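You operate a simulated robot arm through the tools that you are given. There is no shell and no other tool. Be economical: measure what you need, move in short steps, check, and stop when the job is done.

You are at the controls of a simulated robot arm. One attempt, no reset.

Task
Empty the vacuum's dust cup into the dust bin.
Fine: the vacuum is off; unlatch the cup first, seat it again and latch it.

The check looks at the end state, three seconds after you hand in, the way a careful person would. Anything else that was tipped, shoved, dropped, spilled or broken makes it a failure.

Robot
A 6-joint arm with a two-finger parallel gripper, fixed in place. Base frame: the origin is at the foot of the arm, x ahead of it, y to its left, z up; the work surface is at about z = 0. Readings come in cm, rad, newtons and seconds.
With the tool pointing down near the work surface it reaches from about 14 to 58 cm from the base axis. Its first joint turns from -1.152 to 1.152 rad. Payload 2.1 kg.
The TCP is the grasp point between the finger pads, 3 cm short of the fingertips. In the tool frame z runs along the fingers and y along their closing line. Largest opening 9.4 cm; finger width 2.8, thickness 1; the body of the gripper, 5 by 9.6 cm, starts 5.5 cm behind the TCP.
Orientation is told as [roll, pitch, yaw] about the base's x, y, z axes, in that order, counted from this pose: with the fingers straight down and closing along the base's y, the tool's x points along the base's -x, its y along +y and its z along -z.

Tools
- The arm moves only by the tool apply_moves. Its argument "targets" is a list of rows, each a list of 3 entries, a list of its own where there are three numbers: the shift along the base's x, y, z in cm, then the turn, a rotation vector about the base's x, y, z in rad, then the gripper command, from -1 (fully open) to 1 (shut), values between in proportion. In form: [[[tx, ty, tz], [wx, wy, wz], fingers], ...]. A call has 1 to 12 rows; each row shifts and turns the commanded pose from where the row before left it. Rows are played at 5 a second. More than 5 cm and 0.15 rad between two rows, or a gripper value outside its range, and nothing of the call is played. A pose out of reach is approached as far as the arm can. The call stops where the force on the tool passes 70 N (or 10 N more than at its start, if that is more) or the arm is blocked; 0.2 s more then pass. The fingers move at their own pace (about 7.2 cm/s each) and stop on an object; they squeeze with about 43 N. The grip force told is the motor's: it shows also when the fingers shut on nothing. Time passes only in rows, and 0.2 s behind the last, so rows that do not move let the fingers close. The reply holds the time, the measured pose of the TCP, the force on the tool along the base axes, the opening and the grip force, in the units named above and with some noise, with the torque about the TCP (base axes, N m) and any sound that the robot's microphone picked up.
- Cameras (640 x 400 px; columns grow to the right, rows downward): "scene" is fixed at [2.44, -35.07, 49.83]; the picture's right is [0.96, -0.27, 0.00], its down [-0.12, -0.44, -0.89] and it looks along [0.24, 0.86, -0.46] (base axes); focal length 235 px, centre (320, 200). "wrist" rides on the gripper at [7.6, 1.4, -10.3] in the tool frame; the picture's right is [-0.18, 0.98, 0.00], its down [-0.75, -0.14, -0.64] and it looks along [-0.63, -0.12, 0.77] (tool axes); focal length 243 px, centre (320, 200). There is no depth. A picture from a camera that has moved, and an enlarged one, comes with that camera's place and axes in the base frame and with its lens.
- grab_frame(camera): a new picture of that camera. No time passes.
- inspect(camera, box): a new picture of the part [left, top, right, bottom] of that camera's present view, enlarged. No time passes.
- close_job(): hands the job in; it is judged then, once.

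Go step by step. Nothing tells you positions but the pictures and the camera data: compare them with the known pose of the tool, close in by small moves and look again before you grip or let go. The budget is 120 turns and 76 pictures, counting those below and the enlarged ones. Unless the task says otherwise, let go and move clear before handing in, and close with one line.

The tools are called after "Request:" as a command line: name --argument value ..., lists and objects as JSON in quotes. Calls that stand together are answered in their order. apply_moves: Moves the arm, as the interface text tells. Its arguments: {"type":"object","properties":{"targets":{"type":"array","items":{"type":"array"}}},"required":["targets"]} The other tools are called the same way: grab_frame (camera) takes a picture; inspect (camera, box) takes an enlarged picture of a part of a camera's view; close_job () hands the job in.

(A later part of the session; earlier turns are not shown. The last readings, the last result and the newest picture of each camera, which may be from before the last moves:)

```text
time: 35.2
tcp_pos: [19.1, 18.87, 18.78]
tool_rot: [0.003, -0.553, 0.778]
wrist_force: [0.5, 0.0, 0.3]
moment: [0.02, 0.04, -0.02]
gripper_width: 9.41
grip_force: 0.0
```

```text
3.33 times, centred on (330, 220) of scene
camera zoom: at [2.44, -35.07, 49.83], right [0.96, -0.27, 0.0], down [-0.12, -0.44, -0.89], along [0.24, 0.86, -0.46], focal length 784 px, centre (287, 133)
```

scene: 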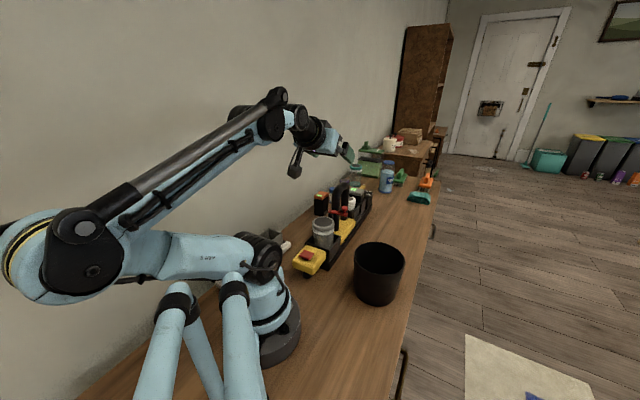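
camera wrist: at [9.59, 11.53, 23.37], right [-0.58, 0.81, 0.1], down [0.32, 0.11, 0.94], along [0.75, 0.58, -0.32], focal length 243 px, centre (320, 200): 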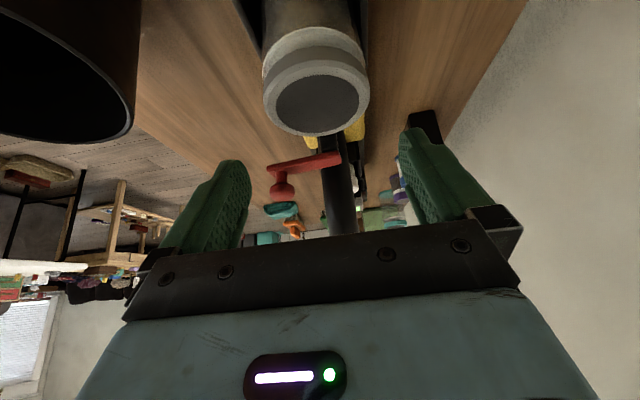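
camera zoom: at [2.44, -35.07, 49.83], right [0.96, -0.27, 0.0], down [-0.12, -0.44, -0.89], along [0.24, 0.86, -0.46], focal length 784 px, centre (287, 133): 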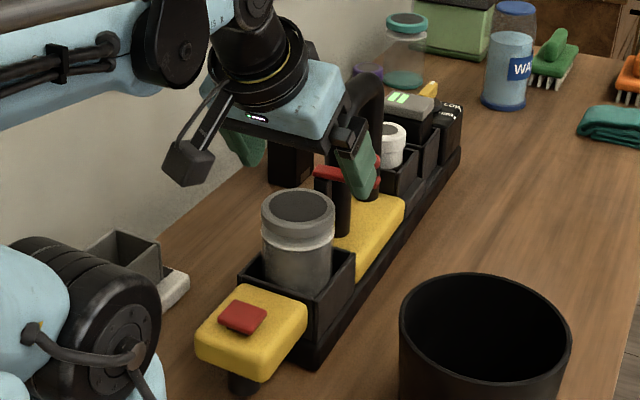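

Request:
apply_moves --targets '[[[-0.3, 0, -1], [0, 0, 0], -1], [[-0.3, 0, -1.5], [0, 0, 0], -1], [[0, 0, -1.5], [0, 0, 0], -1], [[0, 0, 0], [0, 0, 0], -1]]'

Request:
grab_frame --camera "wrist"

Request:
inspect --camera "scene" --box '[280, 170, 380, 270]'

```text
time: 36.2
tcp_pos: [18.53, 18.86, 14.73]
tool_rot: [0.005, -0.553, 0.778]
wrist_force: [0.3, -0.5, -0.1]
moment: [0.01, 0.04, 0.0]
gripper_width: 9.39
grip_force: 0.0
```

```text
34 pictures are left
camera wrist: at [8.93, 11.59, 19.4], right [-0.58, 0.81, 0.1], down [0.32, 0.11, 0.94], along [0.75, 0.58, -0.32], focal length 243 px, centre (320, 200)
```

wrist: 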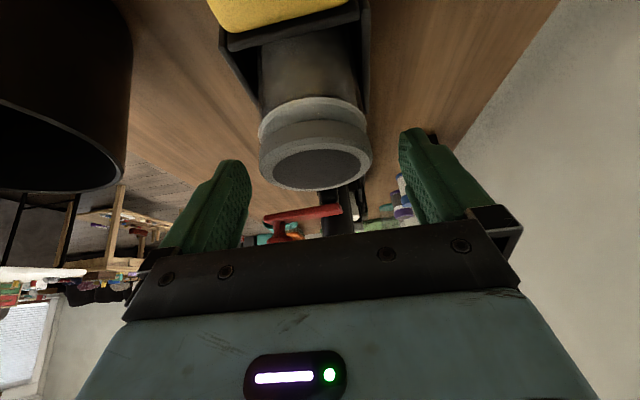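

```text
4.00 times, centred on (330, 220) of scene
camera zoom: at [2.44, -35.07, 49.83], right [0.96, -0.27, 0.0], down [-0.12, -0.44, -0.89], along [0.24, 0.86, -0.46], focal length 941 px, centre (280, 120)
```

zoom: 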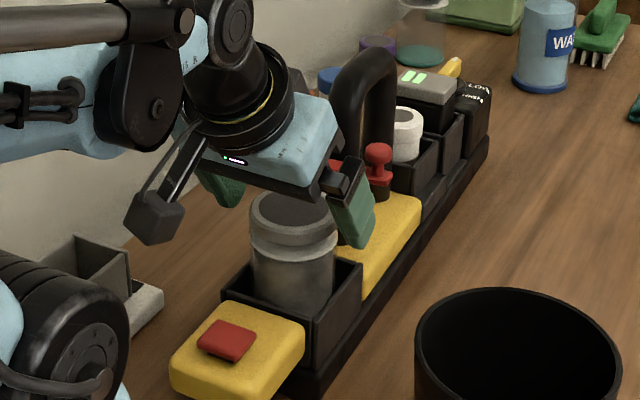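

The cup sits centred between the fingers. I'll descend to about z = 12 and check.

Request:
apply_moves --targets '[[[0, 0, -1], [0, 0, 0], -1], [[0, 0, -1], [0, 0, 0], -1], [[0, 0, -0.7], [0, 0, 0], -1], [[0, 0, 0], [0, 0, 0], -1]]'

Request:
inspect --camera "wrist" --box '[200, 50, 440, 230]'

Request:
inspect --camera "scene" --box '[280, 170, 380, 270]'

```text
time: 37.2
tcp_pos: [18.48, 18.83, 11.94]
tool_rot: [0.004, -0.552, 0.776]
wrist_force: [0.2, 0.1, 0.6]
moment: [-0.05, 0.0, 0.0]
gripper_width: 9.39
grip_force: 0.1
```

```text
2.22 times, centred on (320, 140) of wrist
camera zoom: at [8.95, 11.57, 16.6], right [-0.58, 0.81, 0.1], down [0.32, 0.11, 0.94], along [0.75, 0.58, -0.32], focal length 539 px, centre (320, 333)
```

zoom: 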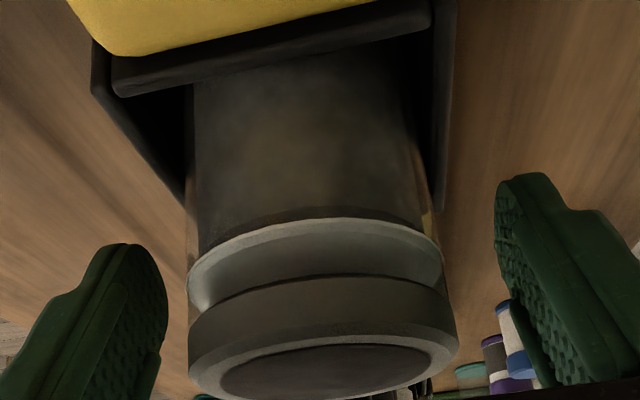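

```text
4.00 times, centred on (330, 220) of scene
camera zoom: at [2.44, -35.07, 49.83], right [0.96, -0.27, 0.0], down [-0.12, -0.44, -0.89], along [0.24, 0.86, -0.46], focal length 941 px, centre (280, 120)
```

zoom: 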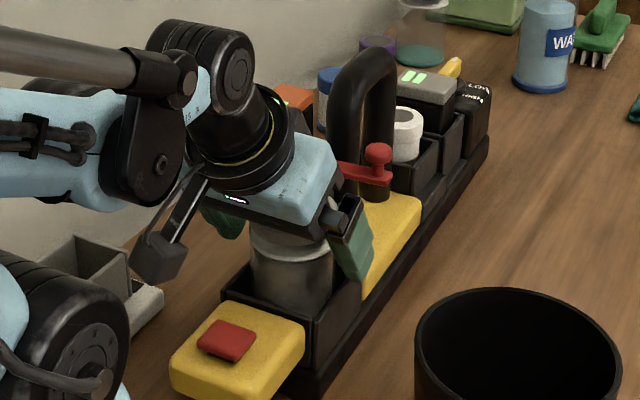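

The fingers straddle the neck. I'll nudge slightly to centre and close.

Request:
apply_moves --targets '[[[0.1, -0.1, 0], [0, 0, 0], -1], [[0, 0, 0], [0, 0, 0], 0], [[0, 0, 0], [0, 0, 0], 1], [[0, 0, 0], [0, 0, 0], 1], [[0, 0, 0], [0, 0, 0], 1]]'

Request:
inspect --camera "wrist" --box '[200, 50, 440, 230]'

```text
time: 38.4
tcp_pos: [18.6, 18.62, 11.99]
tool_rot: [0.003, -0.553, 0.778]
wrist_force: [-0.8, 0.5, -0.2]
moment: [-0.03, 0.03, -0.02]
gripper_width: 6.67
grip_force: 43.3
```

```text
2.22 times, centred on (320, 140) of wrist
camera zoom: at [9.02, 11.41, 16.62], right [-0.58, 0.81, 0.1], down [0.32, 0.11, 0.94], along [0.75, 0.58, -0.32], focal length 539 px, centre (320, 333)
```

zoom: 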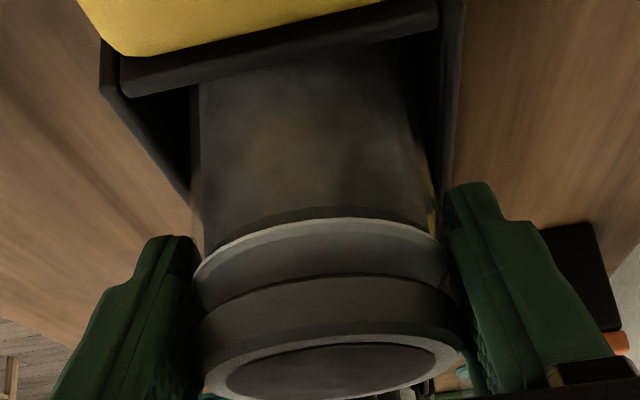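

The cup is gripped at 6.67 cm, with the seated pose at TCP (18.6, 18.6, 12.0). I'll lift straight up slowly.

Request:
apply_moves --targets '[[[0, 0, 0.4], [0, 0, 0], 1], [[0, 0, 0.6], [0, 0, 0], 1], [[0, 0, 1], [0, 0, 0], 1], [[0, 0, 1], [0, 0, 0], 1], [[0, 0, 0], [0, 0, 0], 1]]'

Request:
inspect --camera "scene" --box '[280, 170, 380, 270]'

```text
time: 39.6
tcp_pos: [18.55, 18.64, 15.07]
tool_rot: [0.003, -0.551, 0.778]
wrist_force: [0.9, -0.1, 0.0]
moment: [0.0, 0.0, -0.02]
gripper_width: 6.17
grip_force: 42.9
```

```text
4.00 times, centred on (330, 220) of scene
camera zoom: at [2.44, -35.07, 49.83], right [0.96, -0.27, 0.0], down [-0.12, -0.44, -0.89], along [0.24, 0.86, -0.46], focal length 941 px, centre (280, 120)
```

zoom: 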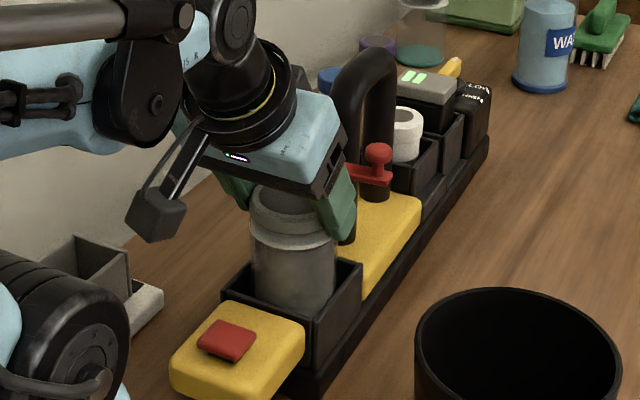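

The gripper rose but the cup stayed, so the pads slipped. Let me look at where they are now.

Request:
inspect --camera "wrist" --box '[200, 50, 440, 230]'

Request:
apply_moves --targets '[[[0, 0, 0.3], [0, 0, 0], 1]]'

```text
2.22 times, centred on (320, 140) of wrist
camera zoom: at [9.01, 11.4, 19.68], right [-0.58, 0.81, 0.1], down [0.32, 0.11, 0.94], along [0.75, 0.58, -0.32], focal length 539 px, centre (320, 333)
```

zoom: 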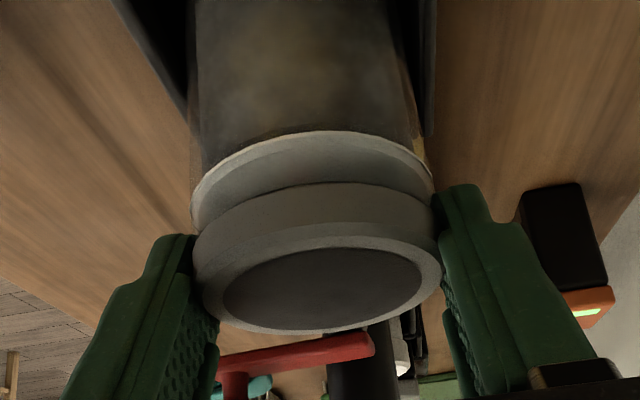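

```text
time: 40.0
tcp_pos: [18.67, 18.61, 15.24]
tool_rot: [0.004, -0.553, 0.778]
wrist_force: [0.4, -0.4, -0.9]
moment: [0.01, -0.01, -0.02]
gripper_width: 6.15
grip_force: 42.9
```

Request:
inspect --camera "scene" --box '[300, 195, 350, 245]'

```text
8.00 times, centred on (325, 220) of scene
camera zoom: at [2.44, -35.07, 49.83], right [0.96, -0.27, 0.0], down [-0.12, -0.44, -0.89], along [0.24, 0.86, -0.46], focal length 1883 px, centre (280, 40)
```

zoom: 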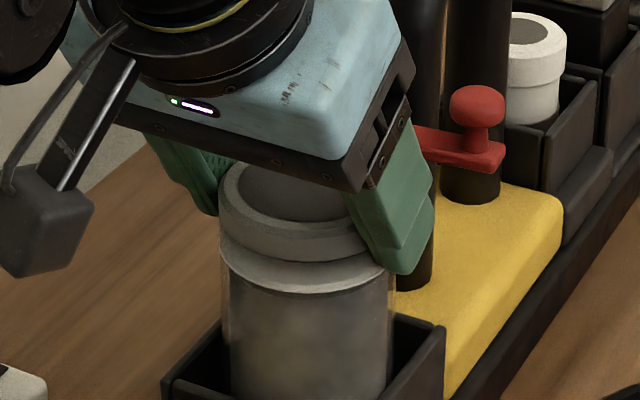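

The flange looks raised about 1 cm, so the cup may be rising, light, slightly tilted and partly slipped. I'll lift a bit more and compare.

Request:
apply_moves --targets '[[[0, 0, 0.5], [0, 0, 0], 1], [[0, 0, 0.5], [0, 0, 0], 1], [[0, 0, 0], [0, 0, 0], 1]]'

Request:
inspect --camera "scene" --box '[300, 195, 350, 245]'

```text
time: 40.8
tcp_pos: [18.49, 18.79, 16.36]
tool_rot: [0.002, -0.551, 0.777]
wrist_force: [0.5, -0.5, -1.0]
moment: [0.02, 0.0, -0.02]
gripper_width: 6.18
grip_force: 43.0
```

```text
8.00 times, centred on (325, 220) of scene
camera zoom: at [2.44, -35.07, 49.83], right [0.96, -0.27, 0.0], down [-0.12, -0.44, -0.89], along [0.24, 0.86, -0.46], focal length 1883 px, centre (280, 40)
```

zoom: 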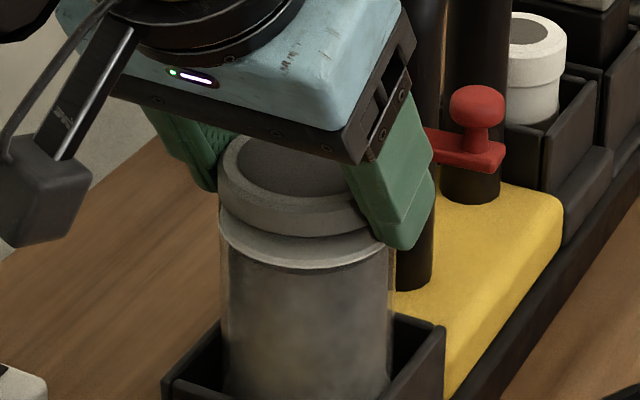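

The cup is rising with the gripper and weighs about 1 N, so it's held by the rim. From these numbers it should seat at TCP z ≈ 14.0. I'll lift it clear.

Request:
apply_moves --targets '[[[0, 0, 1], [0, 0, 0], 1], [[0, 0, 1.5], [0, 0, 0], 1], [[0, 0, 1.5], [0, 0, 0], 1], [[0, 0, 1.5], [0, 0, 0], 1], [[0, 0, 1.5], [0, 0, 0], 1], [[0, 0, 1.5], [0, 0, 0], 1], [[0, 0, 1.5], [0, 0, 0], 1], [[0, 0, 1.5], [0, 0, 0], 1], [[0, 0, 1], [0, 0, 0], 1], [[0, 0, 0], [0, 0, 0], 1]]'

Request:
inspect --camera "scene" --box '[260, 120, 420, 270]'

```text
time: 43.0
tcp_pos: [18.65, 18.63, 28.79]
tool_rot: [0.003, -0.55, 0.779]
wrist_force: [0.4, 0.5, -0.2]
moment: [-0.02, -0.02, 0.02]
gripper_width: 6.18
grip_force: 42.7
```

```text
2.67 times, centred on (340, 195) of scene
camera zoom: at [2.44, -35.07, 49.83], right [0.96, -0.27, 0.0], down [-0.12, -0.44, -0.89], along [0.24, 0.86, -0.46], focal length 628 px, centre (267, 213)
```

zoom: 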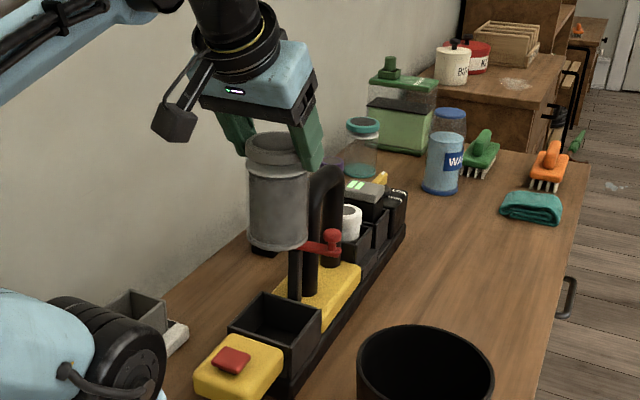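

The cup is clear of the tray. Now I carry it upright above the bin, yawing the tool so the hand trails on the −y side.

Request:
apply_moves --targets '[[[1.1, -1.5, 0], [0, 0, 0.08], 1], [[1.1, -1.5, 0], [0, 0, 0.08], 1], [[1.0, -1.5, 0], [0, 0, 0.08], 1], [[1.0, -1.5, -0.2], [0, 0, 0.08], 1], [[1.0, -1.5, -0.3], [0, 0, 0.08], 1], [[0.9, -1.5, -0.3], [0, 0, 0.08], 1], [[0.9, -1.5, -0.3], [0, 0, 0.08], 1], [[0.9, -1.5, -0.3], [0, 0, 0.08], 1], [[0.9, -1.5, -0.3], [0, 0, 0.08], 1], [[0.6, -1.1, -0.3], [0, 0, 0.07], 1], [[0, 0, 0], [0, 0, 0], 1]]'

Request:
grab_frame --camera "scene"

Request:
grab_frame --camera "wrist"

```text
time: 45.4
tcp_pos: [27.95, 4.02, 26.82]
tool_rot: [0.004, -0.552, 1.57]
wrist_force: [-0.8, -0.1, -0.3]
moment: [0.0, 0.0, -0.02]
gripper_width: 6.15
grip_force: 43.2
```

```text
24 pictures are left
```

scene: 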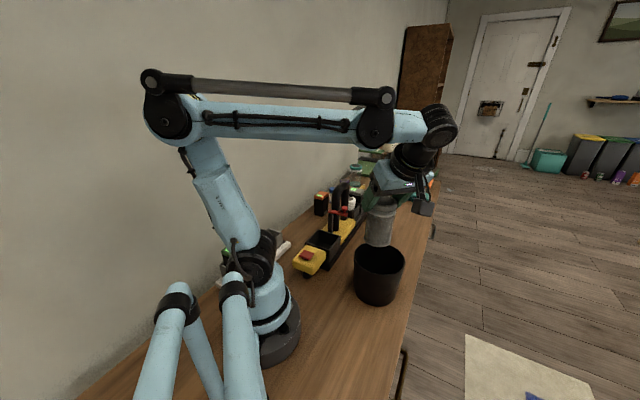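

```text
23 pictures are left
camera wrist: at [26.45, -7.71, 31.54], right [-0.98, 0.16, 0.1], down [0.14, 0.31, 0.94], along [0.12, 0.94, -0.32], focal length 243 px, centre (320, 200)
```

wrist: 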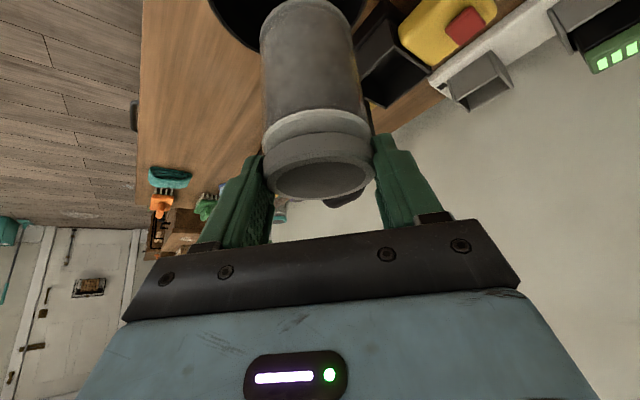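

The cup is upright and centred over the bin. Now I begin the roll about an axis near the tool axis, lowering gradually.

Request:
apply_moves --targets '[[[0, 0.1, -0.4], [0, 0.131, -0.0494], 1], [[0, 0.1, -0.4], [0, 0.131, -0.0494], 1], [[0, 0.1, -0.5], [0, 0.131, -0.0494], 1], [[0, 0.1, -0.5], [0, 0.131, -0.0494], 1], [[0, 0.1, -0.6], [0, 0.131, -0.0494], 1], [[0, 0.1, -0.6], [0, 0.131, -0.0494], 1], [[0, 0, 0], [0, 0, 0], 1]]'

Request:
inspect --camera "scene" --box '[310, 130, 470, 320]'

```text
time: 47.0
tcp_pos: [28.54, 12.32, 23.66]
tool_rot: [0.794, -0.288, 0.901]
wrist_force: [-0.9, 0.5, -1.3]
moment: [-0.01, -0.01, -0.02]
gripper_width: 6.15
grip_force: 43.2
out of reach, approached as far as the arm can: row 5, 6
```

```text
2.11 times, centred on (390, 225) of scene
camera zoom: at [2.44, -35.07, 49.83], right [0.96, -0.27, 0.0], down [-0.12, -0.44, -0.89], along [0.24, 0.86, -0.46], focal length 496 px, centre (173, 147)
```

zoom: 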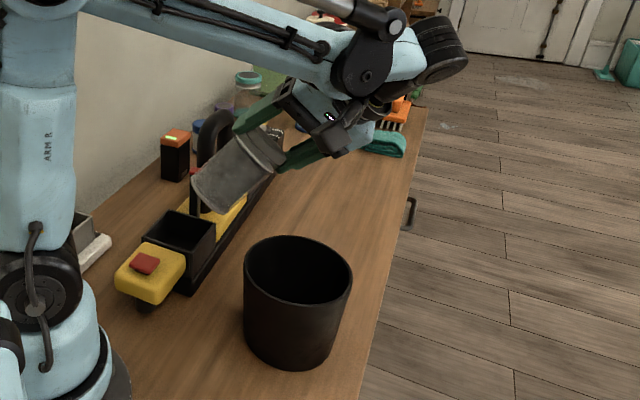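

The roll about that axis ran out of reach and dragged the cup 8 cm in +y, with no spill visible. I'll undo the rotation and return over the bin, then use a pure roll about the tool axis instead.

Request:
apply_moves --targets '[[[0, -0.8, 0.3], [0, -0.131, 0.0494], 1], [[0, -1, 0.3], [0, -0.131, 0.0494], 1], [[0, -1.2, 0.3], [0, -0.131, 0.0494], 1], [[0, -1.2, 0.3], [0, -0.131, 0.0494], 1], [[0, -1.2, 0.3], [0, -0.131, 0.0494], 1], [[0, -1.2, 0.3], [0, -0.131, 0.0494], 1], [[0, 0, 0], [0, 0, 0], 1]]'

Request:
inspect --camera "scene" --box '[310, 130, 470, 320]'

```text
time: 48.6
tcp_pos: [28.38, 5.84, 25.61]
tool_rot: [0.001, -0.552, 1.572]
wrist_force: [0.6, 0.5, -1.3]
moment: [-0.02, -0.02, 0.03]
gripper_width: 6.13
grip_force: 42.3
```

```text
2.11 times, centred on (390, 225) of scene
camera zoom: at [2.44, -35.07, 49.83], right [0.96, -0.27, 0.0], down [-0.12, -0.44, -0.89], along [0.24, 0.86, -0.46], focal length 496 px, centre (173, 147)
```

zoom: 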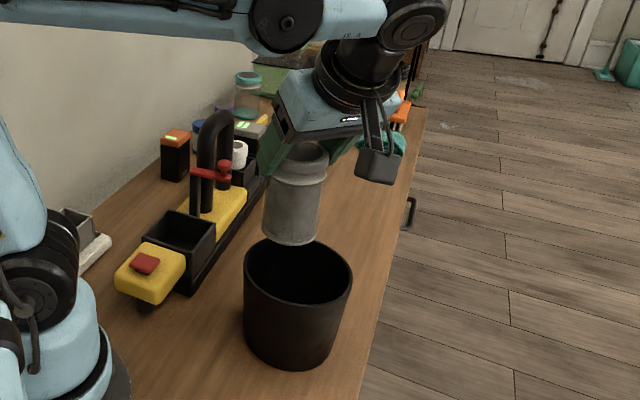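

Request:
apply_moves --targets '[[[0, -0.8, 0], [0, 0, 0], 1], [[0, -0.8, 0], [0, 0.0785, -0.127], 1], [[0, 0, 0], [0, 0.0785, -0.127], 1], [[0, 0, 0], [0, 0.0785, -0.127], 1], [[0, 0, 0], [0, 0.0785, -0.127], 1], [[0, 0, 0], [0, 0.0785, -0.127], 1], [[0, 0, 0], [0, 0.0785, -0.127], 1], [[0, 0, 0], [0, 0.0785, -0.127], 1], [[0, 0, 0], [0, 0, 0], 1]]'

```text
time: 50.6
tcp_pos: [28.47, 4.2, 25.53]
tool_rot: [0.492, -0.263, 0.456]
wrist_force: [-0.5, -0.7, -0.2]
moment: [-0.02, -0.01, -0.02]
gripper_width: 6.1
grip_force: 42.9
```

Pure roll works with the position held. Continuing.

Request:
apply_moves --targets '[[[0, 0, 0], [0, 0.0785, -0.127], 1], [[0, 0, 0], [0, 0.0785, -0.127], 1], [[0, 0, 0], [0, 0.0785, -0.127], 1], [[0, 0, 0], [0, 0.0785, -0.127], 1], [[0, 0, 0], [0, 0.0785, -0.127], 1], [[0, 0, 0], [0, 0.0785, -0.127], 1], [[0, 0, 0], [0, 0.0785, -0.127], 1], [[0, 0, 0], [0, 0, 0], 1]]'

Request:
inspect --camera "scene" --box '[310, 130, 470, 320]'

```text
time: 52.4
tcp_pos: [28.54, 4.12, 25.57]
tool_rot: [0.494, 0.269, -0.455]
wrist_force: [-0.2, -0.6, -1.6]
moment: [0.01, -0.02, -0.02]
gripper_width: 6.13
grip_force: 43.4
```

```text
2.11 times, centred on (390, 225) of scene
camera zoom: at [2.44, -35.07, 49.83], right [0.96, -0.27, 0.0], down [-0.12, -0.44, -0.89], along [0.24, 0.86, -0.46], focal length 496 px, centre (173, 147)
```

zoom: 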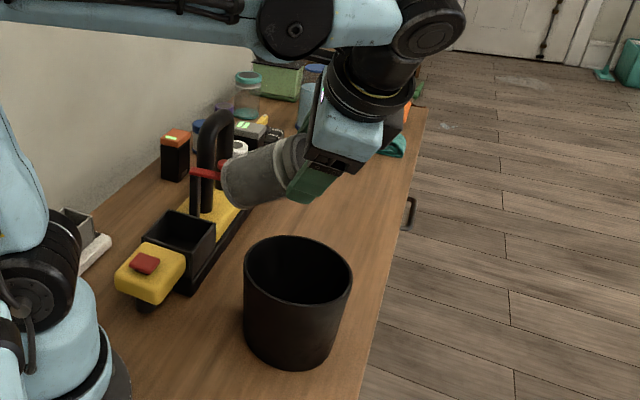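

Request:
apply_moves --targets '[[[0, 0, 0], [0, 0.0785, -0.127], 1], [[0, 0, 0], [0, 0.0785, -0.127], 1], [[0, 0, 0], [0, 0.0785, -0.127], 1], [[0, 0, 0], [0, 0.0785, -0.127], 1], [[0, 0, 0], [0, 0.0785, -0.127], 1], [[0, 0, 0], [0, 0.0785, -0.127], 1], [[0, 0, 0], [0, 0.0785, -0.127], 1], [[0, 0, 0], [0, 0, 0], 1]]'

Request:
inspect --camera "scene" --box '[310, 130, 470, 320]'

```text
time: 54.2
tcp_pos: [28.41, 4.13, 25.58]
tool_rot: [0.001, 0.554, -1.571]
wrist_force: [-0.3, 0.3, -1.6]
moment: [-0.08, -0.02, -0.02]
gripper_width: 6.12
grip_force: 42.9
```

```text
2.11 times, centred on (390, 225) of scene
camera zoom: at [2.44, -35.07, 49.83], right [0.96, -0.27, 0.0], down [-0.12, -0.44, -0.89], along [0.24, 0.86, -0.46], focal length 496 px, centre (173, 147)
```

zoom: 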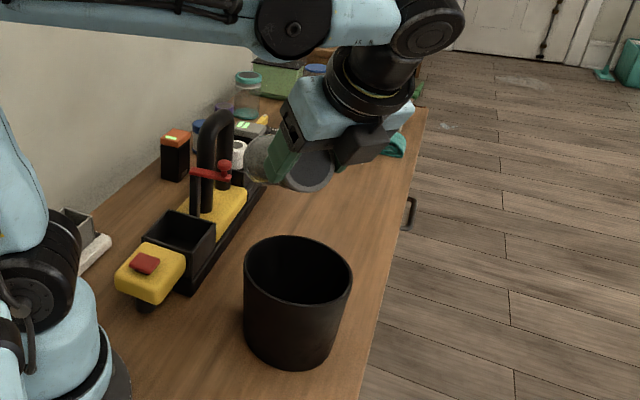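

The roll is complete and the mouth now faces −y over the bin. Next I pitch the tool up about x while lowering, so the cup tips over into the bin.

Request:
apply_moves --targets '[[[0, 0.2, -0.8], [0.12, 0, 0], 1], [[0, 0.2, -0.8], [0.12, 0, 0], 1], [[0, 0.2, -0.8], [0.12, 0, 0], 1], [[0, 0.2, -0.8], [0.12, 0, 0], 1], [[0, 0, -0.5], [0.12, 0, 0], 1], [[0, 0, 0], [0, 0, 0], 1]]'

Request:
inspect --camera "scene" --box '[310, 130, 470, 320]'

```text
time: 55.6
tcp_pos: [28.44, 4.96, 21.88]
tool_rot: [0.008, 1.157, -1.564]
wrist_force: [-0.5, 0.3, -1.0]
moment: [-0.03, 0.01, 0.01]
gripper_width: 6.08
grip_force: 43.1
```

```text
2.11 times, centred on (390, 225) of scene
camera zoom: at [2.44, -35.07, 49.83], right [0.96, -0.27, 0.0], down [-0.12, -0.44, -0.89], along [0.24, 0.86, -0.46], focal length 496 px, centre (173, 147)
```

zoom: 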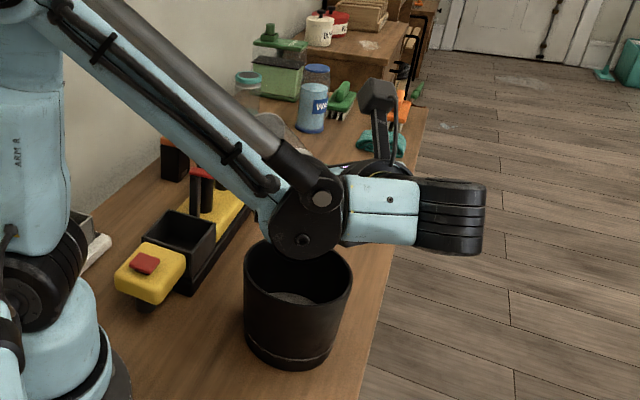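

Request:
inspect --camera "scene" --box '[350, 225, 420, 310]'

Request:
grab_frame --camera "wrist"

```text
4.71 times, centred on (385, 268) of scene
camera zoom: at [2.44, -35.07, 49.83], right [0.96, -0.27, 0.0], down [-0.12, -0.44, -0.89], along [0.24, 0.86, -0.46], focal length 1108 px, centre (14, -118)
```

zoom: 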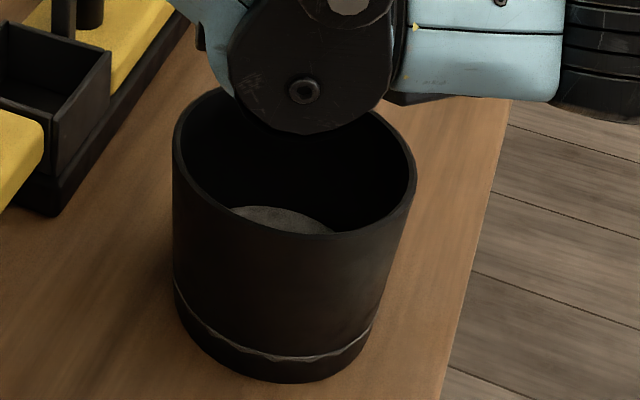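

```text
16 pictures are left
camera wrist: at [29.78, -1.34, 32.88], right [0.98, -0.07, -0.17], down [-0.14, -0.89, -0.43], along [-0.12, 0.45, -0.89], focal length 243 px, centre (320, 200)
```

wrist: 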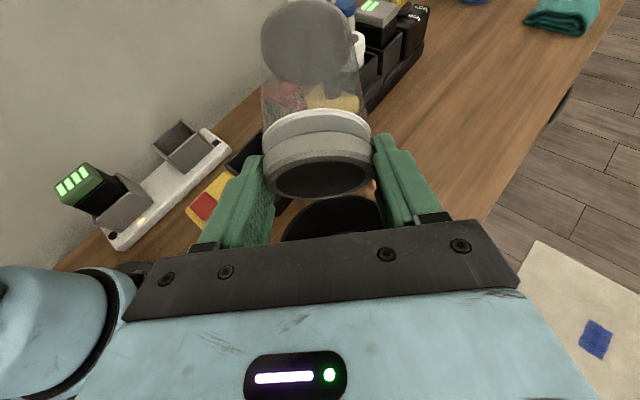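

The cup now looks clear and empty, and the dust lies inside the bin. I'll tip a little more while rising, to shake out any rest.

Request:
apply_moves --targets '[[[0, 0, 0.8], [0.1, 0, 0], 1], [[0, 0, 0.8], [0.1, 0, 0], 1], [[0, 0, 0.8], [0.1, 0, 0], 1], [[0, 0, 0.6], [0.1, 0, 0], 1], [[0, 0, 0], [0, 0, 0], 1], [[0, 0, 0], [0, 0, 0], 1], [[0, 0, 0], [0, 0, 0], 1]]'

Request:
inspect --camera "wrist" --box '[230, 0, 410, 260]'

```text
time: 57.2
tcp_pos: [29.01, 5.85, 24.88]
tool_rot: [0.188, 1.557, -1.386]
wrist_force: [-0.9, -0.7, -1.6]
moment: [-0.06, 0.04, -0.03]
gripper_width: 6.11
grip_force: 43.2
out of reach, approached as far as the arm can: row 3
```

```text
1.54 times, centred on (320, 130) of wrist
camera zoom: at [30.26, -4.19, 32.57], right [0.98, -0.01, -0.18], down [-0.14, -0.65, -0.74], along [-0.11, 0.76, -0.64], focal length 373 px, centre (320, 308)
```

zoom: 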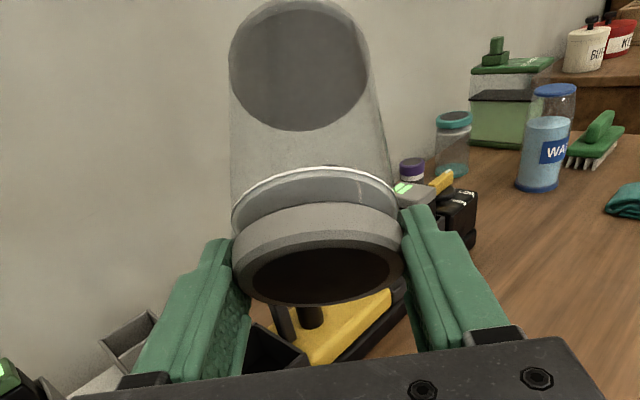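

The cup is empty. Now I reverse the motion: pitch back first.

Request:
apply_moves --targets '[[[0, -0.1, -0.3], [-0.1, 0, 0], 1], [[0, -0.1, -0.3], [-0.1, 0, 0], 1], [[0, -0.1, 0], [-0.1, 0, 0], 1], [[0, -0.2, 0.3], [-0.1, 0, 0], 1], [[-0.1, -0.2, 0.3], [-0.1, 0, 0], 1], [[-0.1, -0.2, 0.3], [-0.1, 0, 0], 1], [[-0.1, -0.2, 0.4], [-0.1, 0, 0], 1], [[-0.1, -0.2, 0.4], [-0.1, 0, 0], 1], [[-0.1, -0.2, 0.4], [-0.1, 0, 0], 1], [[0, 0, 0], [-0.1, 0, 0], 1], [[0, 0, 0], [0, 0, 0], 1]]'

```text
time: 59.6
tcp_pos: [28.35, 4.02, 26.43]
tool_rot: [0.004, 0.556, -1.567]
wrist_force: [0.5, 0.1, -1.1]
moment: [-0.02, -0.01, 0.01]
gripper_width: 6.08
grip_force: 43.6
```

Request:
apply_moves --targets '[[[0, 0, 0], [0, -0.0785, 0.127], 1], [[0, 0, 0], [0, -0.0785, 0.127], 1], [[0, 0, 0], [0, -0.0785, 0.127], 1], [[0, 0, 0], [0, -0.0785, 0.127], 1], [[0, 0, 0], [0, -0.0785, 0.127], 1], [[0, 0, 0], [0, -0.0785, 0.127], 1], [[0, 0, 0], [0, -0.0785, 0.127], 1], [[0, 0, 0], [0, -0.0785, 0.127], 1], [[0, 0, 0], [0, -0.0785, 0.127], 1], [[0, 0, 0], [0, -0.0785, 0.127], 1], [[0, 0, 0], [0, -0.0785, 0.127], 1]]'

Request:
apply_moves --targets '[[[0, 0, 0], [0, -0.0785, 0.127], 1], [[0, 0, 0], [0, -0.0785, 0.127], 1], [[0, 0, 0], [0, -0.0785, 0.127], 1], [[0, 0, 0], [0, -0.0785, 0.127], 1], [[0, 0, 0], [0, -0.0785, 0.127], 1], [[0, 0, 0], [0, -0.0785, 0.127], 1], [[0, 0, 0], [0, -0.0785, 0.127], 1], [[0, 0, 0], [0, -0.0785, 0.127], 1], [[0, 0, 0], [0, -0.0785, 0.127], 1], [[0, 0, 0], [0, -0.0785, 0.127], 1], [[0, 0, 0], [0, 0, 0], 1]]'

Request:
inspect --camera "scene" --box '[280, 150, 430, 320]'

```text
time: 62.0
tcp_pos: [28.35, 4.26, 26.43]
tool_rot: [0.555, -0.039, 0.069]
wrist_force: [0.3, 0.3, -1.5]
moment: [-0.03, -0.03, -0.04]
gripper_width: 6.13
grip_force: 43.0
```

```text
time: 64.4
tcp_pos: [28.38, 4.12, 26.25]
tool_rot: [0.002, -0.551, 1.57]
wrist_force: [-0.7, -1.1, -0.6]
moment: [-0.01, 0.02, 0.0]
gripper_width: 6.09
grip_force: 42.9
```

```text
2.35 times, centred on (355, 235) of scene
camera zoom: at [2.44, -35.07, 49.83], right [0.96, -0.27, 0.0], down [-0.12, -0.44, -0.89], along [0.24, 0.86, -0.46], focal length 554 px, centre (238, 118)
```

zoom: 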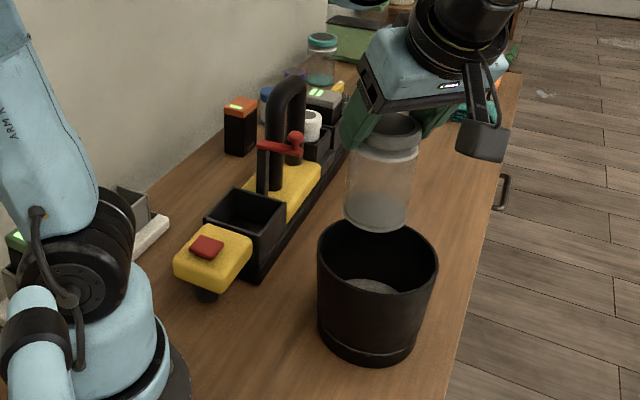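

The bench is clean, the dust is in the bin and the cup is empty and upright. Carrying it back over the tray.

Request:
apply_moves --targets '[[[-0.6, 1.1, 0.5], [0, 0, -0.07], 1], [[-1.0, 1.5, 0.5], [0, 0, -0.08], 1], [[-1.0, 1.5, 0.5], [0, 0, -0.08], 1], [[-1.0, 1.5, 0.4], [0, 0, -0.08], 1], [[-1.0, 1.5, 0.3], [0, 0, -0.08], 1], [[-1.0, 1.5, 0.3], [0, 0, -0.08], 1], [[-1.0, 1.5, 0], [0, 0, -0.08], 1], [[-1.1, 1.5, 0], [0, 0, -0.08], 1], [[-1.1, 1.5, 0], [0, 0, -0.08], 1], [[-1.0, 1.45, 0], [0, 0, -0.082], 1], [[0, 0, 0], [0, 0, 0], 1]]'

Request:
apply_moves --targets '[[[0, 0, -1.5], [0, 0, 0], 1], [[0, 0, -1.5], [0, 0, 0], 1], [[0, 0, -1.5], [0, 0, 0], 1], [[0, 0, -1], [0, 0, 0], 1], [[0, 0, 0], [0, 0, 0], 1]]'

Request:
inspect --camera "scene" --box '[290, 160, 380, 270]'

```text
time: 66.8
tcp_pos: [18.58, 18.82, 28.93]
tool_rot: [0.001, -0.551, 0.776]
wrist_force: [-0.7, 0.4, -2.0]
moment: [-0.03, 0.05, 0.03]
gripper_width: 6.08
grip_force: 42.9
```

```text
time: 68.0
tcp_pos: [18.56, 18.76, 23.35]
tool_rot: [0.002, -0.553, 0.778]
wrist_force: [-0.5, -0.3, -1.9]
moment: [0.02, -0.01, -0.04]
gripper_width: 6.09
grip_force: 42.3
```

```text
3.64 times, centred on (335, 215) of scene
camera zoom: at [2.44, -35.07, 49.83], right [0.96, -0.27, 0.0], down [-0.12, -0.44, -0.89], along [0.24, 0.86, -0.46], focal length 856 px, centre (266, 146)
```

zoom: 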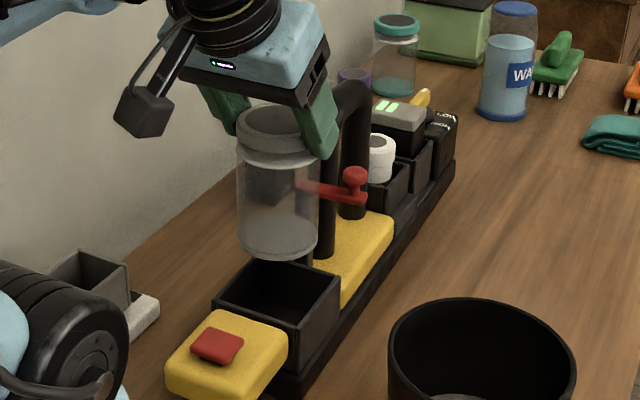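

Aligned above the tray. Lowering most of the way.

Request:
apply_moves --targets '[[[0, -0.05, -1.5], [0, 0, 0], 1], [[0, 0, -1.5], [0, 0, 0], 1], [[0, 0, -1], [0, 0, 0], 1], [[0, 0, -0.8], [0, 0, 0], 1], [[0, 0, -0.6], [0, 0, 0], 1], [[0, 0, -0.6], [0, 0, 0], 1], [[0, 0, -0.6], [0, 0, 0], 1], [[0, 0, 0], [0, 0, 0], 1]]'

Request:
inspect --camera "scene" --box '[300, 195, 350, 245]'

```text
time: 69.8
tcp_pos: [18.64, 18.65, 16.83]
tool_rot: [0.004, -0.552, 0.777]
wrist_force: [0.7, 0.4, -0.6]
moment: [-0.02, 0.01, -0.02]
gripper_width: 6.12
grip_force: 42.8
```

```text
8.00 times, centred on (325, 220) of scene
camera zoom: at [2.44, -35.07, 49.83], right [0.96, -0.27, 0.0], down [-0.12, -0.44, -0.89], along [0.24, 0.86, -0.46], focal length 1883 px, centre (280, 40)
```

zoom: 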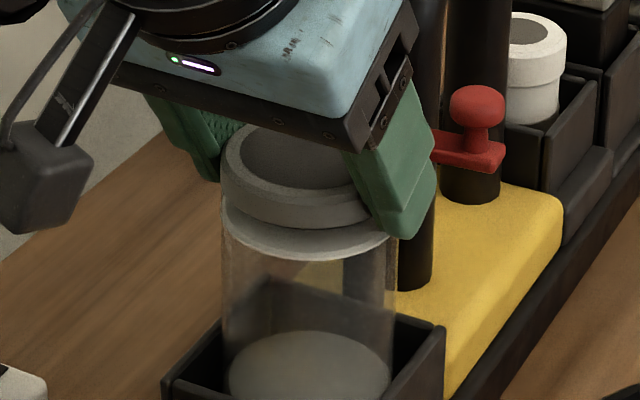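

Request:
apply_moves --targets '[[[0, 0, -0.5], [0, 0, 0], 1], [[0, 0, -0.5], [0, 0, 0], 1], [[0, 0, -0.5], [0, 0, 0], 1], [[0, 0, -0.4], [0, 0, 0], 1], [[0, 0, -0.3], [0, 0, 0], 1], [[0, 0, -0.2], [0, 0, 0], 1], [[0, 0, 0], [0, 0, 0], 1]]'

```text
time: 71.4
tcp_pos: [18.66, 18.66, 14.43]
tool_rot: [0.003, -0.552, 0.777]
wrist_force: [-0.1, 0.5, -0.7]
moment: [-0.02, 0.04, -0.01]
gripper_width: 6.1
grip_force: 42.9
```

Request:
apply_moves --targets '[[[0, 0, -0.15], [0, 0, 0], 1], [[0, 0, -0.15], [0, 0, 0], 1], [[0, 0, -0.15], [0, 0, 0], 1], [[0, 0, 0], [0, 0, 0], 1]]'

Request:
inspect --camera "scene" --box '[300, 195, 350, 245]'

```text
time: 72.4
tcp_pos: [18.68, 18.82, 14.14]
tool_rot: [0.003, -0.556, 0.775]
wrist_force: [-6.8, -5.7, 48.8]
moment: [0.01, 0.0, 0.04]
gripper_width: 6.1
grip_force: 43.1
```

```text
8.00 times, centred on (325, 220) of scene
camera zoom: at [2.43, -35.08, 49.82], right [0.96, -0.27, 0.0], down [-0.12, -0.44, -0.89], along [0.24, 0.86, -0.46], focal length 1883 px, centre (280, 40)
```

zoom: 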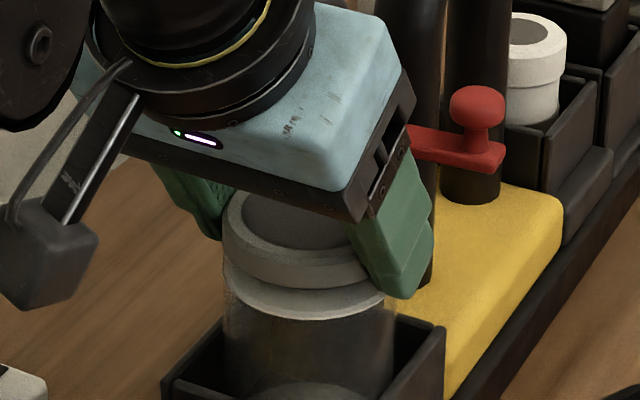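

Bottom contact at z ≈ 14.15, so the cup is on the tray floor. I'll relax, open and back up.

Request:
apply_moves --targets '[[[0, 0, 0.25], [0, 0, 0], 1], [[0, 0, 0], [0, 0, 0], 0], [[0, 0, 0], [0, 0, 0], -1], [[0, 0, 0], [0, 0, 0], -1], [[0, 0, 0], [0, 0, 0], -1], [[0, 0, 1.5], [0, 0, 0], -1], [[0, 0, 3], [0, 0, 0], -1], [[0, 0, 4], [0, 0, 0], -1], [[0, 0, 4], [0, 0, 0], -1], [[0, 0, 2], [0, 0, 0], -1], [[0, 0, 0], [0, 0, 0], -1]]'

Request:
inspect --camera "scene" --box '[285, 175, 375, 275]'

```text
time: 74.8
tcp_pos: [18.62, 18.82, 28.68]
tool_rot: [0.004, -0.552, 0.776]
wrist_force: [0.1, 0.4, -0.5]
moment: [0.01, 0.04, 0.01]
gripper_width: 9.41
grip_force: 0.0
```

```text
4.00 times, centred on (330, 225) of scene
camera zoom: at [2.44, -35.07, 49.83], right [0.96, -0.27, 0.0], down [-0.12, -0.44, -0.89], along [0.24, 0.86, -0.46], focal length 941 px, centre (280, 100)
```

zoom: 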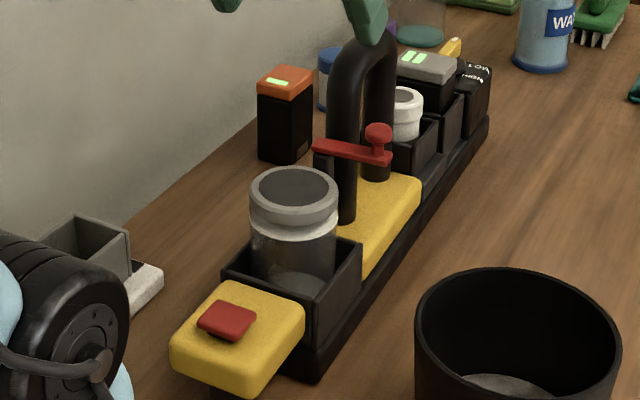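

The cup is seated exactly as before. Next is re-latching: I untilt, yaw back to the lever alignment and go above the knob.

Request:
apply_moves --targets '[[[0, 0, 0.5], [-0.098, 0.098, 0], 0.4], [[0, 0, 0.5], [-0.098, 0.098, 0], 0.4], [[0, 0, 0.5], [-0.098, 0.098, 0], 0.4], [[0, 0, 0.5], [-0.098, 0.098, 0], 0.4], [[0, 0, 0], [0, 0, 0], 0.4]]'

Request:
apply_moves --targets '[[[0.64, 0.05, 0], [0, 0, 0.145], 0.4], [[0.64, 0.05, 0], [0, 0, 0.145], 0.4], [[0.64, 0.05, 0], [0, 0, 0.145], 0.4], [[0.64, 0.05, 0], [0, 0, 0.145], 0.4], [[0.64, 0.05, 0], [0, 0, 0.145], 0.4], [[0.64, 0.05, 0], [0, 0, 0.145], 0.4], [[0.64, 0.05, 0], [0, 0, 0.145], 0.4], [[0.64, 0.05, 0], [0, 0, 0.145], 0.4], [[0.64, 0.05, 0], [0, 0, 0.145], 0.4], [[0.64, 0.05, 0], [0, 0, 0.147], 0.4], [[0, 0, 0], [0, 0, 0], 0.4]]'

Request:
inspect --camera "wrist" --box '[220, 20, 460, 220]'

```text
time: 76.0
tcp_pos: [18.6, 18.69, 30.58]
tool_rot: [-0.001, 0.004, 0.779]
wrist_force: [-0.3, -0.8, 0.8]
moment: [0.01, -0.02, -0.01]
gripper_width: 2.82
grip_force: 0.1
```

```text
time: 78.4
tcp_pos: [25.1, 19.03, 30.7]
tool_rot: [-0.002, 0.001, 2.233]
wrist_force: [0.8, -0.4, -0.7]
moment: [0.01, -0.01, 0.01]
gripper_width: 2.8
grip_force: 0.1
```

```text
2.00 times, centred on (340, 120) of wrist
camera zoom: at [28.49, 12.37, 40.9], right [-0.89, -0.46, 0.0], down [-0.35, 0.68, 0.64], along [-0.29, 0.57, -0.77], focal length 485 px, centre (280, 360)
```

zoom: 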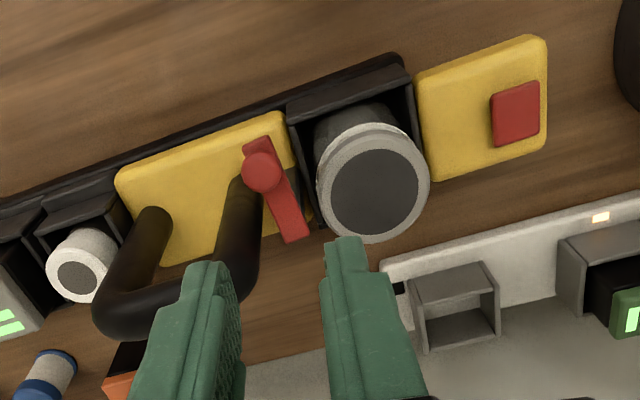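

Request:
apply_moves --targets '[[[-0.1, 0.2, -3], [0, 0, 0], 0.2], [[0, 0, -3], [0, 0, 0], 0.2], [[0, 0, -3], [0, 0, 0], 0.2], [[0, 0, 0], [0, 0, 0], 0.2]]'

Request:
inspect --camera "wrist" --box '[220, 60, 420, 230]'

```text
time: 79.4
tcp_pos: [25.03, 19.39, 21.63]
tool_rot: [-0.001, 0.001, 2.231]
wrist_force: [-0.1, 0.3, -0.4]
moment: [0.01, -0.03, 0.02]
gripper_width: 3.76
grip_force: 0.0
```

```text
2.35 times, centred on (320, 145) of wrist
camera zoom: at [28.4, 12.64, 31.92], right [-0.89, -0.46, 0.0], down [-0.35, 0.68, 0.64], along [-0.29, 0.57, -0.77], focal length 571 px, centre (320, 329)
```

zoom: 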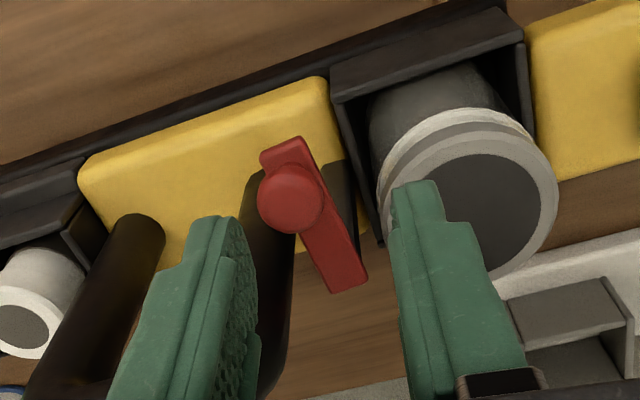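

The knob has ended at about (25.6, 20.05), slightly off. I'll centre on it and descend around it.

Request:
apply_moves --targets '[[[0.3, 0.35, 0], [0, 0, 0], 0.2], [[0.25, 0.3, 0], [0, 0, 0], 0.2], [[0, 0, -1.5], [0, 0, 0], 0.2], [[0, 0, -1.3], [0, 0, 0], 0.2], [[0, 0, 0], [0, 0, 0], 0.2]]'

Request:
inspect --camera "wrist" --box '[220, 60, 420, 230]'

```text
time: 80.6
tcp_pos: [25.44, 20.07, 18.86]
tool_rot: [-0.002, 0.002, 2.231]
wrist_force: [-0.3, 0.2, 0.1]
moment: [0.01, -0.01, -0.01]
gripper_width: 3.74
grip_force: 0.1
```

```text
2.35 times, centred on (320, 145) of wrist
camera zoom: at [28.88, 13.24, 29.01], right [-0.89, -0.46, 0.0], down [-0.35, 0.68, 0.64], along [-0.29, 0.57, -0.77], focal length 571 px, centre (320, 329)
```

zoom: 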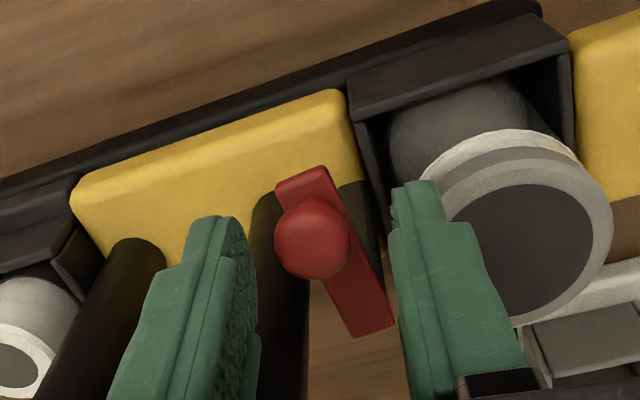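

Well centred. I'll align yaw with the lever, lower onto the plate, close and press.

Request:
apply_moves --targets '[[[0.05, 0, -0.4], [0, 0, 0.06], 0.2], [[0, 0, -0.4], [0, 0, 0.06], 0.2], [[0, 0, -0.2], [0, 0, 0], 0.2], [[0, 0, 0], [0, 0, 0], 1], [[0, 0, 0], [0, 0, 0], 1], [[0, 0, 0], [0, 0, 0], 1]]'

Request:
apply_moves --targets '[[[0, 0, -0.1], [0, 0, 0], 1], [[0, 0, -0.1], [0, 0, 0], 1], [[0, 0, -0.1], [0, 0, 0], 1], [[0, 0, 0], [0, 0, 0], 1]]'

```text
time: 82.0
tcp_pos: [25.49, 19.94, 17.92]
tool_rot: [-0.001, 0.004, 2.351]
wrist_force: [1.4, -1.6, 1.8]
moment: [-0.03, -0.01, 0.03]
gripper_width: 1.85
grip_force: 43.4
```

```text
time: 83.0
tcp_pos: [25.7, 20.06, 17.68]
tool_rot: [-0.002, 0.004, 2.351]
wrist_force: [3.7, -5.4, 36.3]
moment: [-0.16, 0.04, 0.05]
gripper_width: 1.86
grip_force: 42.8
```

Request:
apply_moves --targets '[[[-0.108, -0.114, -0.01], [0, 0, -0.04], 1], [[-0.113, -0.109, -0.01], [0, 0, -0.04], 1], [[-0.117, -0.105, -0.01], [0, 0, -0.04], 1], [[-0.121, -0.1, -0.01], [0, 0, -0.04], 1], [[-0.125, -0.095, -0.01], [0, 0, -0.04], 1], [[-0.129, -0.09, -0.01], [0, 0, -0.04], 1], [[-0.132, -0.085, -0.01], [0, 0, -0.04], 1], [[0, 0, 0], [0, 0, 0], 1]]'

```text
time: 84.8
tcp_pos: [24.59, 19.21, 17.56]
tool_rot: [-0.001, 0.003, 2.069]
wrist_force: [2.2, -3.7, 12.0]
moment: [-0.15, -0.09, -0.01]
gripper_width: 1.85
grip_force: 42.2
```

Request:
apply_moves --targets '[[[0, 0, -0.08], [0, 0, 0], 1], [[-0.126, -0.085, -0.03], [0, 0, -0.04], 1], [[-0.13, -0.08, -0.02], [0, 0, -0.04], 1], [[-0.135, -0.08, -0.02], [0, 0, -0.04], 1], [[-0.144, -0.062, -0.02], [0, 0, -0.04], 1], [[-0.147, -0.056, -0.02], [0, 0, -0.04], 1], [[-0.149, -0.05, -0.02], [0, 0, -0.04], 1], [[-0.151, -0.044, -0.02], [0, 0, -0.04], 1], [[0, 0, 0], [0, 0, 0], 1]]'

Request:
inspect --camera "wrist" --box '[220, 60, 420, 230]'

```text
time: 86.8
tcp_pos: [23.73, 18.99, 17.33]
tool_rot: [-0.002, 0.002, 1.793]
wrist_force: [1.5, -3.7, 35.6]
moment: [-0.2, -0.02, 0.01]
gripper_width: 1.86
grip_force: 42.9
```

```text
2.35 times, centred on (320, 145) of wrist
camera zoom: at [23.79, 11.19, 27.51], right [-1.0, -0.03, 0.0], down [-0.03, 0.77, 0.64], along [-0.02, 0.64, -0.77], focal length 571 px, centre (320, 329)
```

zoom: 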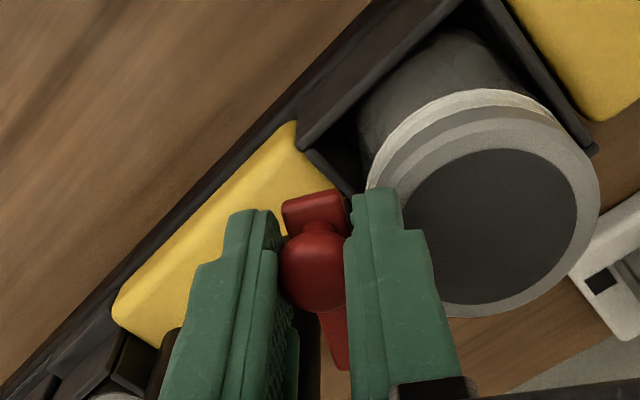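

Request:
apply_moves --targets '[[[-0.152, -0.045, -0.015], [0, 0, -0.04], 1], [[-0.154, -0.04, -0.015], [0, 0, -0.04], 1], [[-0.155, -0.03, -0.015], [0, 0, -0.04], 1], [[-0.156, -0.02, -0.015], [0, 0, -0.04], 1], [[-0.156, -0.014, -0.015], [0, 0, -0.04], 1], [[-0.157, -0.008, -0.015], [0, 0, -0.04], 1], [[-0.157, -0.001, -0.015], [0, 0, -0.04], 1], [[0, 0, 0], [0, 0, 0], 1]]'

```text
time: 88.6
tcp_pos: [22.44, 18.74, 17.1]
tool_rot: [-0.002, 0.003, 1.51]
wrist_force: [-2.4, -9.2, 33.1]
moment: [-0.17, 0.18, 0.12]
gripper_width: 1.85
grip_force: 43.1
```

Request:
apply_moves --targets '[[[-0.15, -0.04, 0], [0, 0, -0.04], 1], [[-0.15, -0.02, 0], [0, 0, -0.04], 1], [[-0.15, 0, 0], [0, 0, -0.04], 1], [[-0.155, 0.018, 0], [0, 0, -0.04], 1], [[-0.154, 0.028, 0], [0, 0, -0.04], 1], [[-0.153, 0.034, 0], [0, 0, -0.04], 1], [[0, 0, 0], [0, 0, 0], 1]]'

Request:
inspect --camera "wrist" --box '[220, 60, 420, 230]'

```text
time: 90.2
tcp_pos: [21.61, 18.73, 17.21]
tool_rot: [0.0, 0.002, 1.271]
wrist_force: [0.6, 0.9, -0.4]
moment: [-0.03, 0.06, 0.0]
gripper_width: 1.87
grip_force: 42.6
```

```text
2.35 times, centred on (320, 145) of wrist
camera zoom: at [17.92, 12.0, 27.39], right [-0.88, 0.47, 0.0], down [0.36, 0.68, 0.64], along [0.3, 0.57, -0.77], focal length 571 px, centre (320, 329)
```

zoom: 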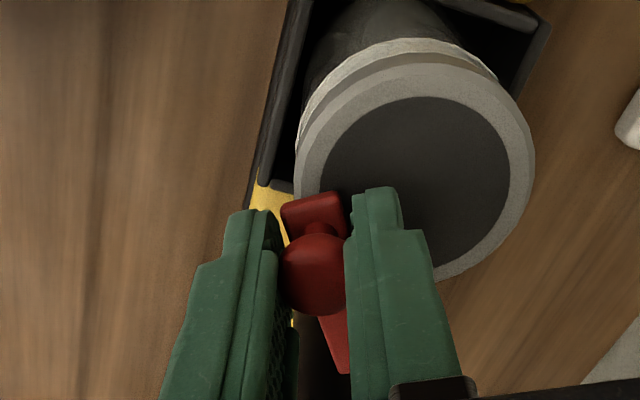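

I'm losing the press because the fingers slid down past the plate. I'll regrip slightly higher and press again.

Request:
apply_moves --targets '[[[0, 0, 0], [0, 0, 0], 0.4], [[0, 0, 0], [0, 0, 0], 0.4], [[0, 0, 0.4], [0, 0, 0], 0.4], [[0, 0, 0.35], [0, 0, 0], 0.4], [[0, 0, 0], [0, 0, 0], 1], [[0, 0, 0], [0, 0, 0], 1], [[0, 0, -0.15], [0, 0, 0], 1], [[0, 0, -0.15], [0, 0, 0], 1], [[0, 0, 0], [0, 0, 0], 1]]'

```text
time: 92.2
tcp_pos: [21.65, 18.81, 17.73]
tool_rot: [-0.002, 0.005, 1.272]
wrist_force: [0.0, -6.8, 37.3]
moment: [-0.27, 0.06, -0.06]
gripper_width: 1.86
grip_force: 42.7
```

Request:
apply_moves --targets '[[[-0.143, 0.055, -0.02], [0, 0, -0.04], 1], [[-0.141, 0.06, -0.02], [0, 0, -0.04], 1], [[-0.138, 0.07, -0.02], [0, 0, -0.04], 1], [[-0.135, 0.078, -0.02], [0, 0, -0.04], 1], [[-0.131, 0.086, -0.02], [0, 0, -0.04], 1], [[-0.128, 0.091, -0.02], [0, 0, -0.04], 1], [[0, 0, 0], [0, 0, 0], 1]]'

```text
time: 93.8
tcp_pos: [20.71, 19.05, 17.64]
tool_rot: [-0.001, 0.001, 1.032]
wrist_force: [-9.3, -8.8, 32.0]
moment: [-0.23, 0.38, 0.2]
gripper_width: 1.87
grip_force: 42.5
```

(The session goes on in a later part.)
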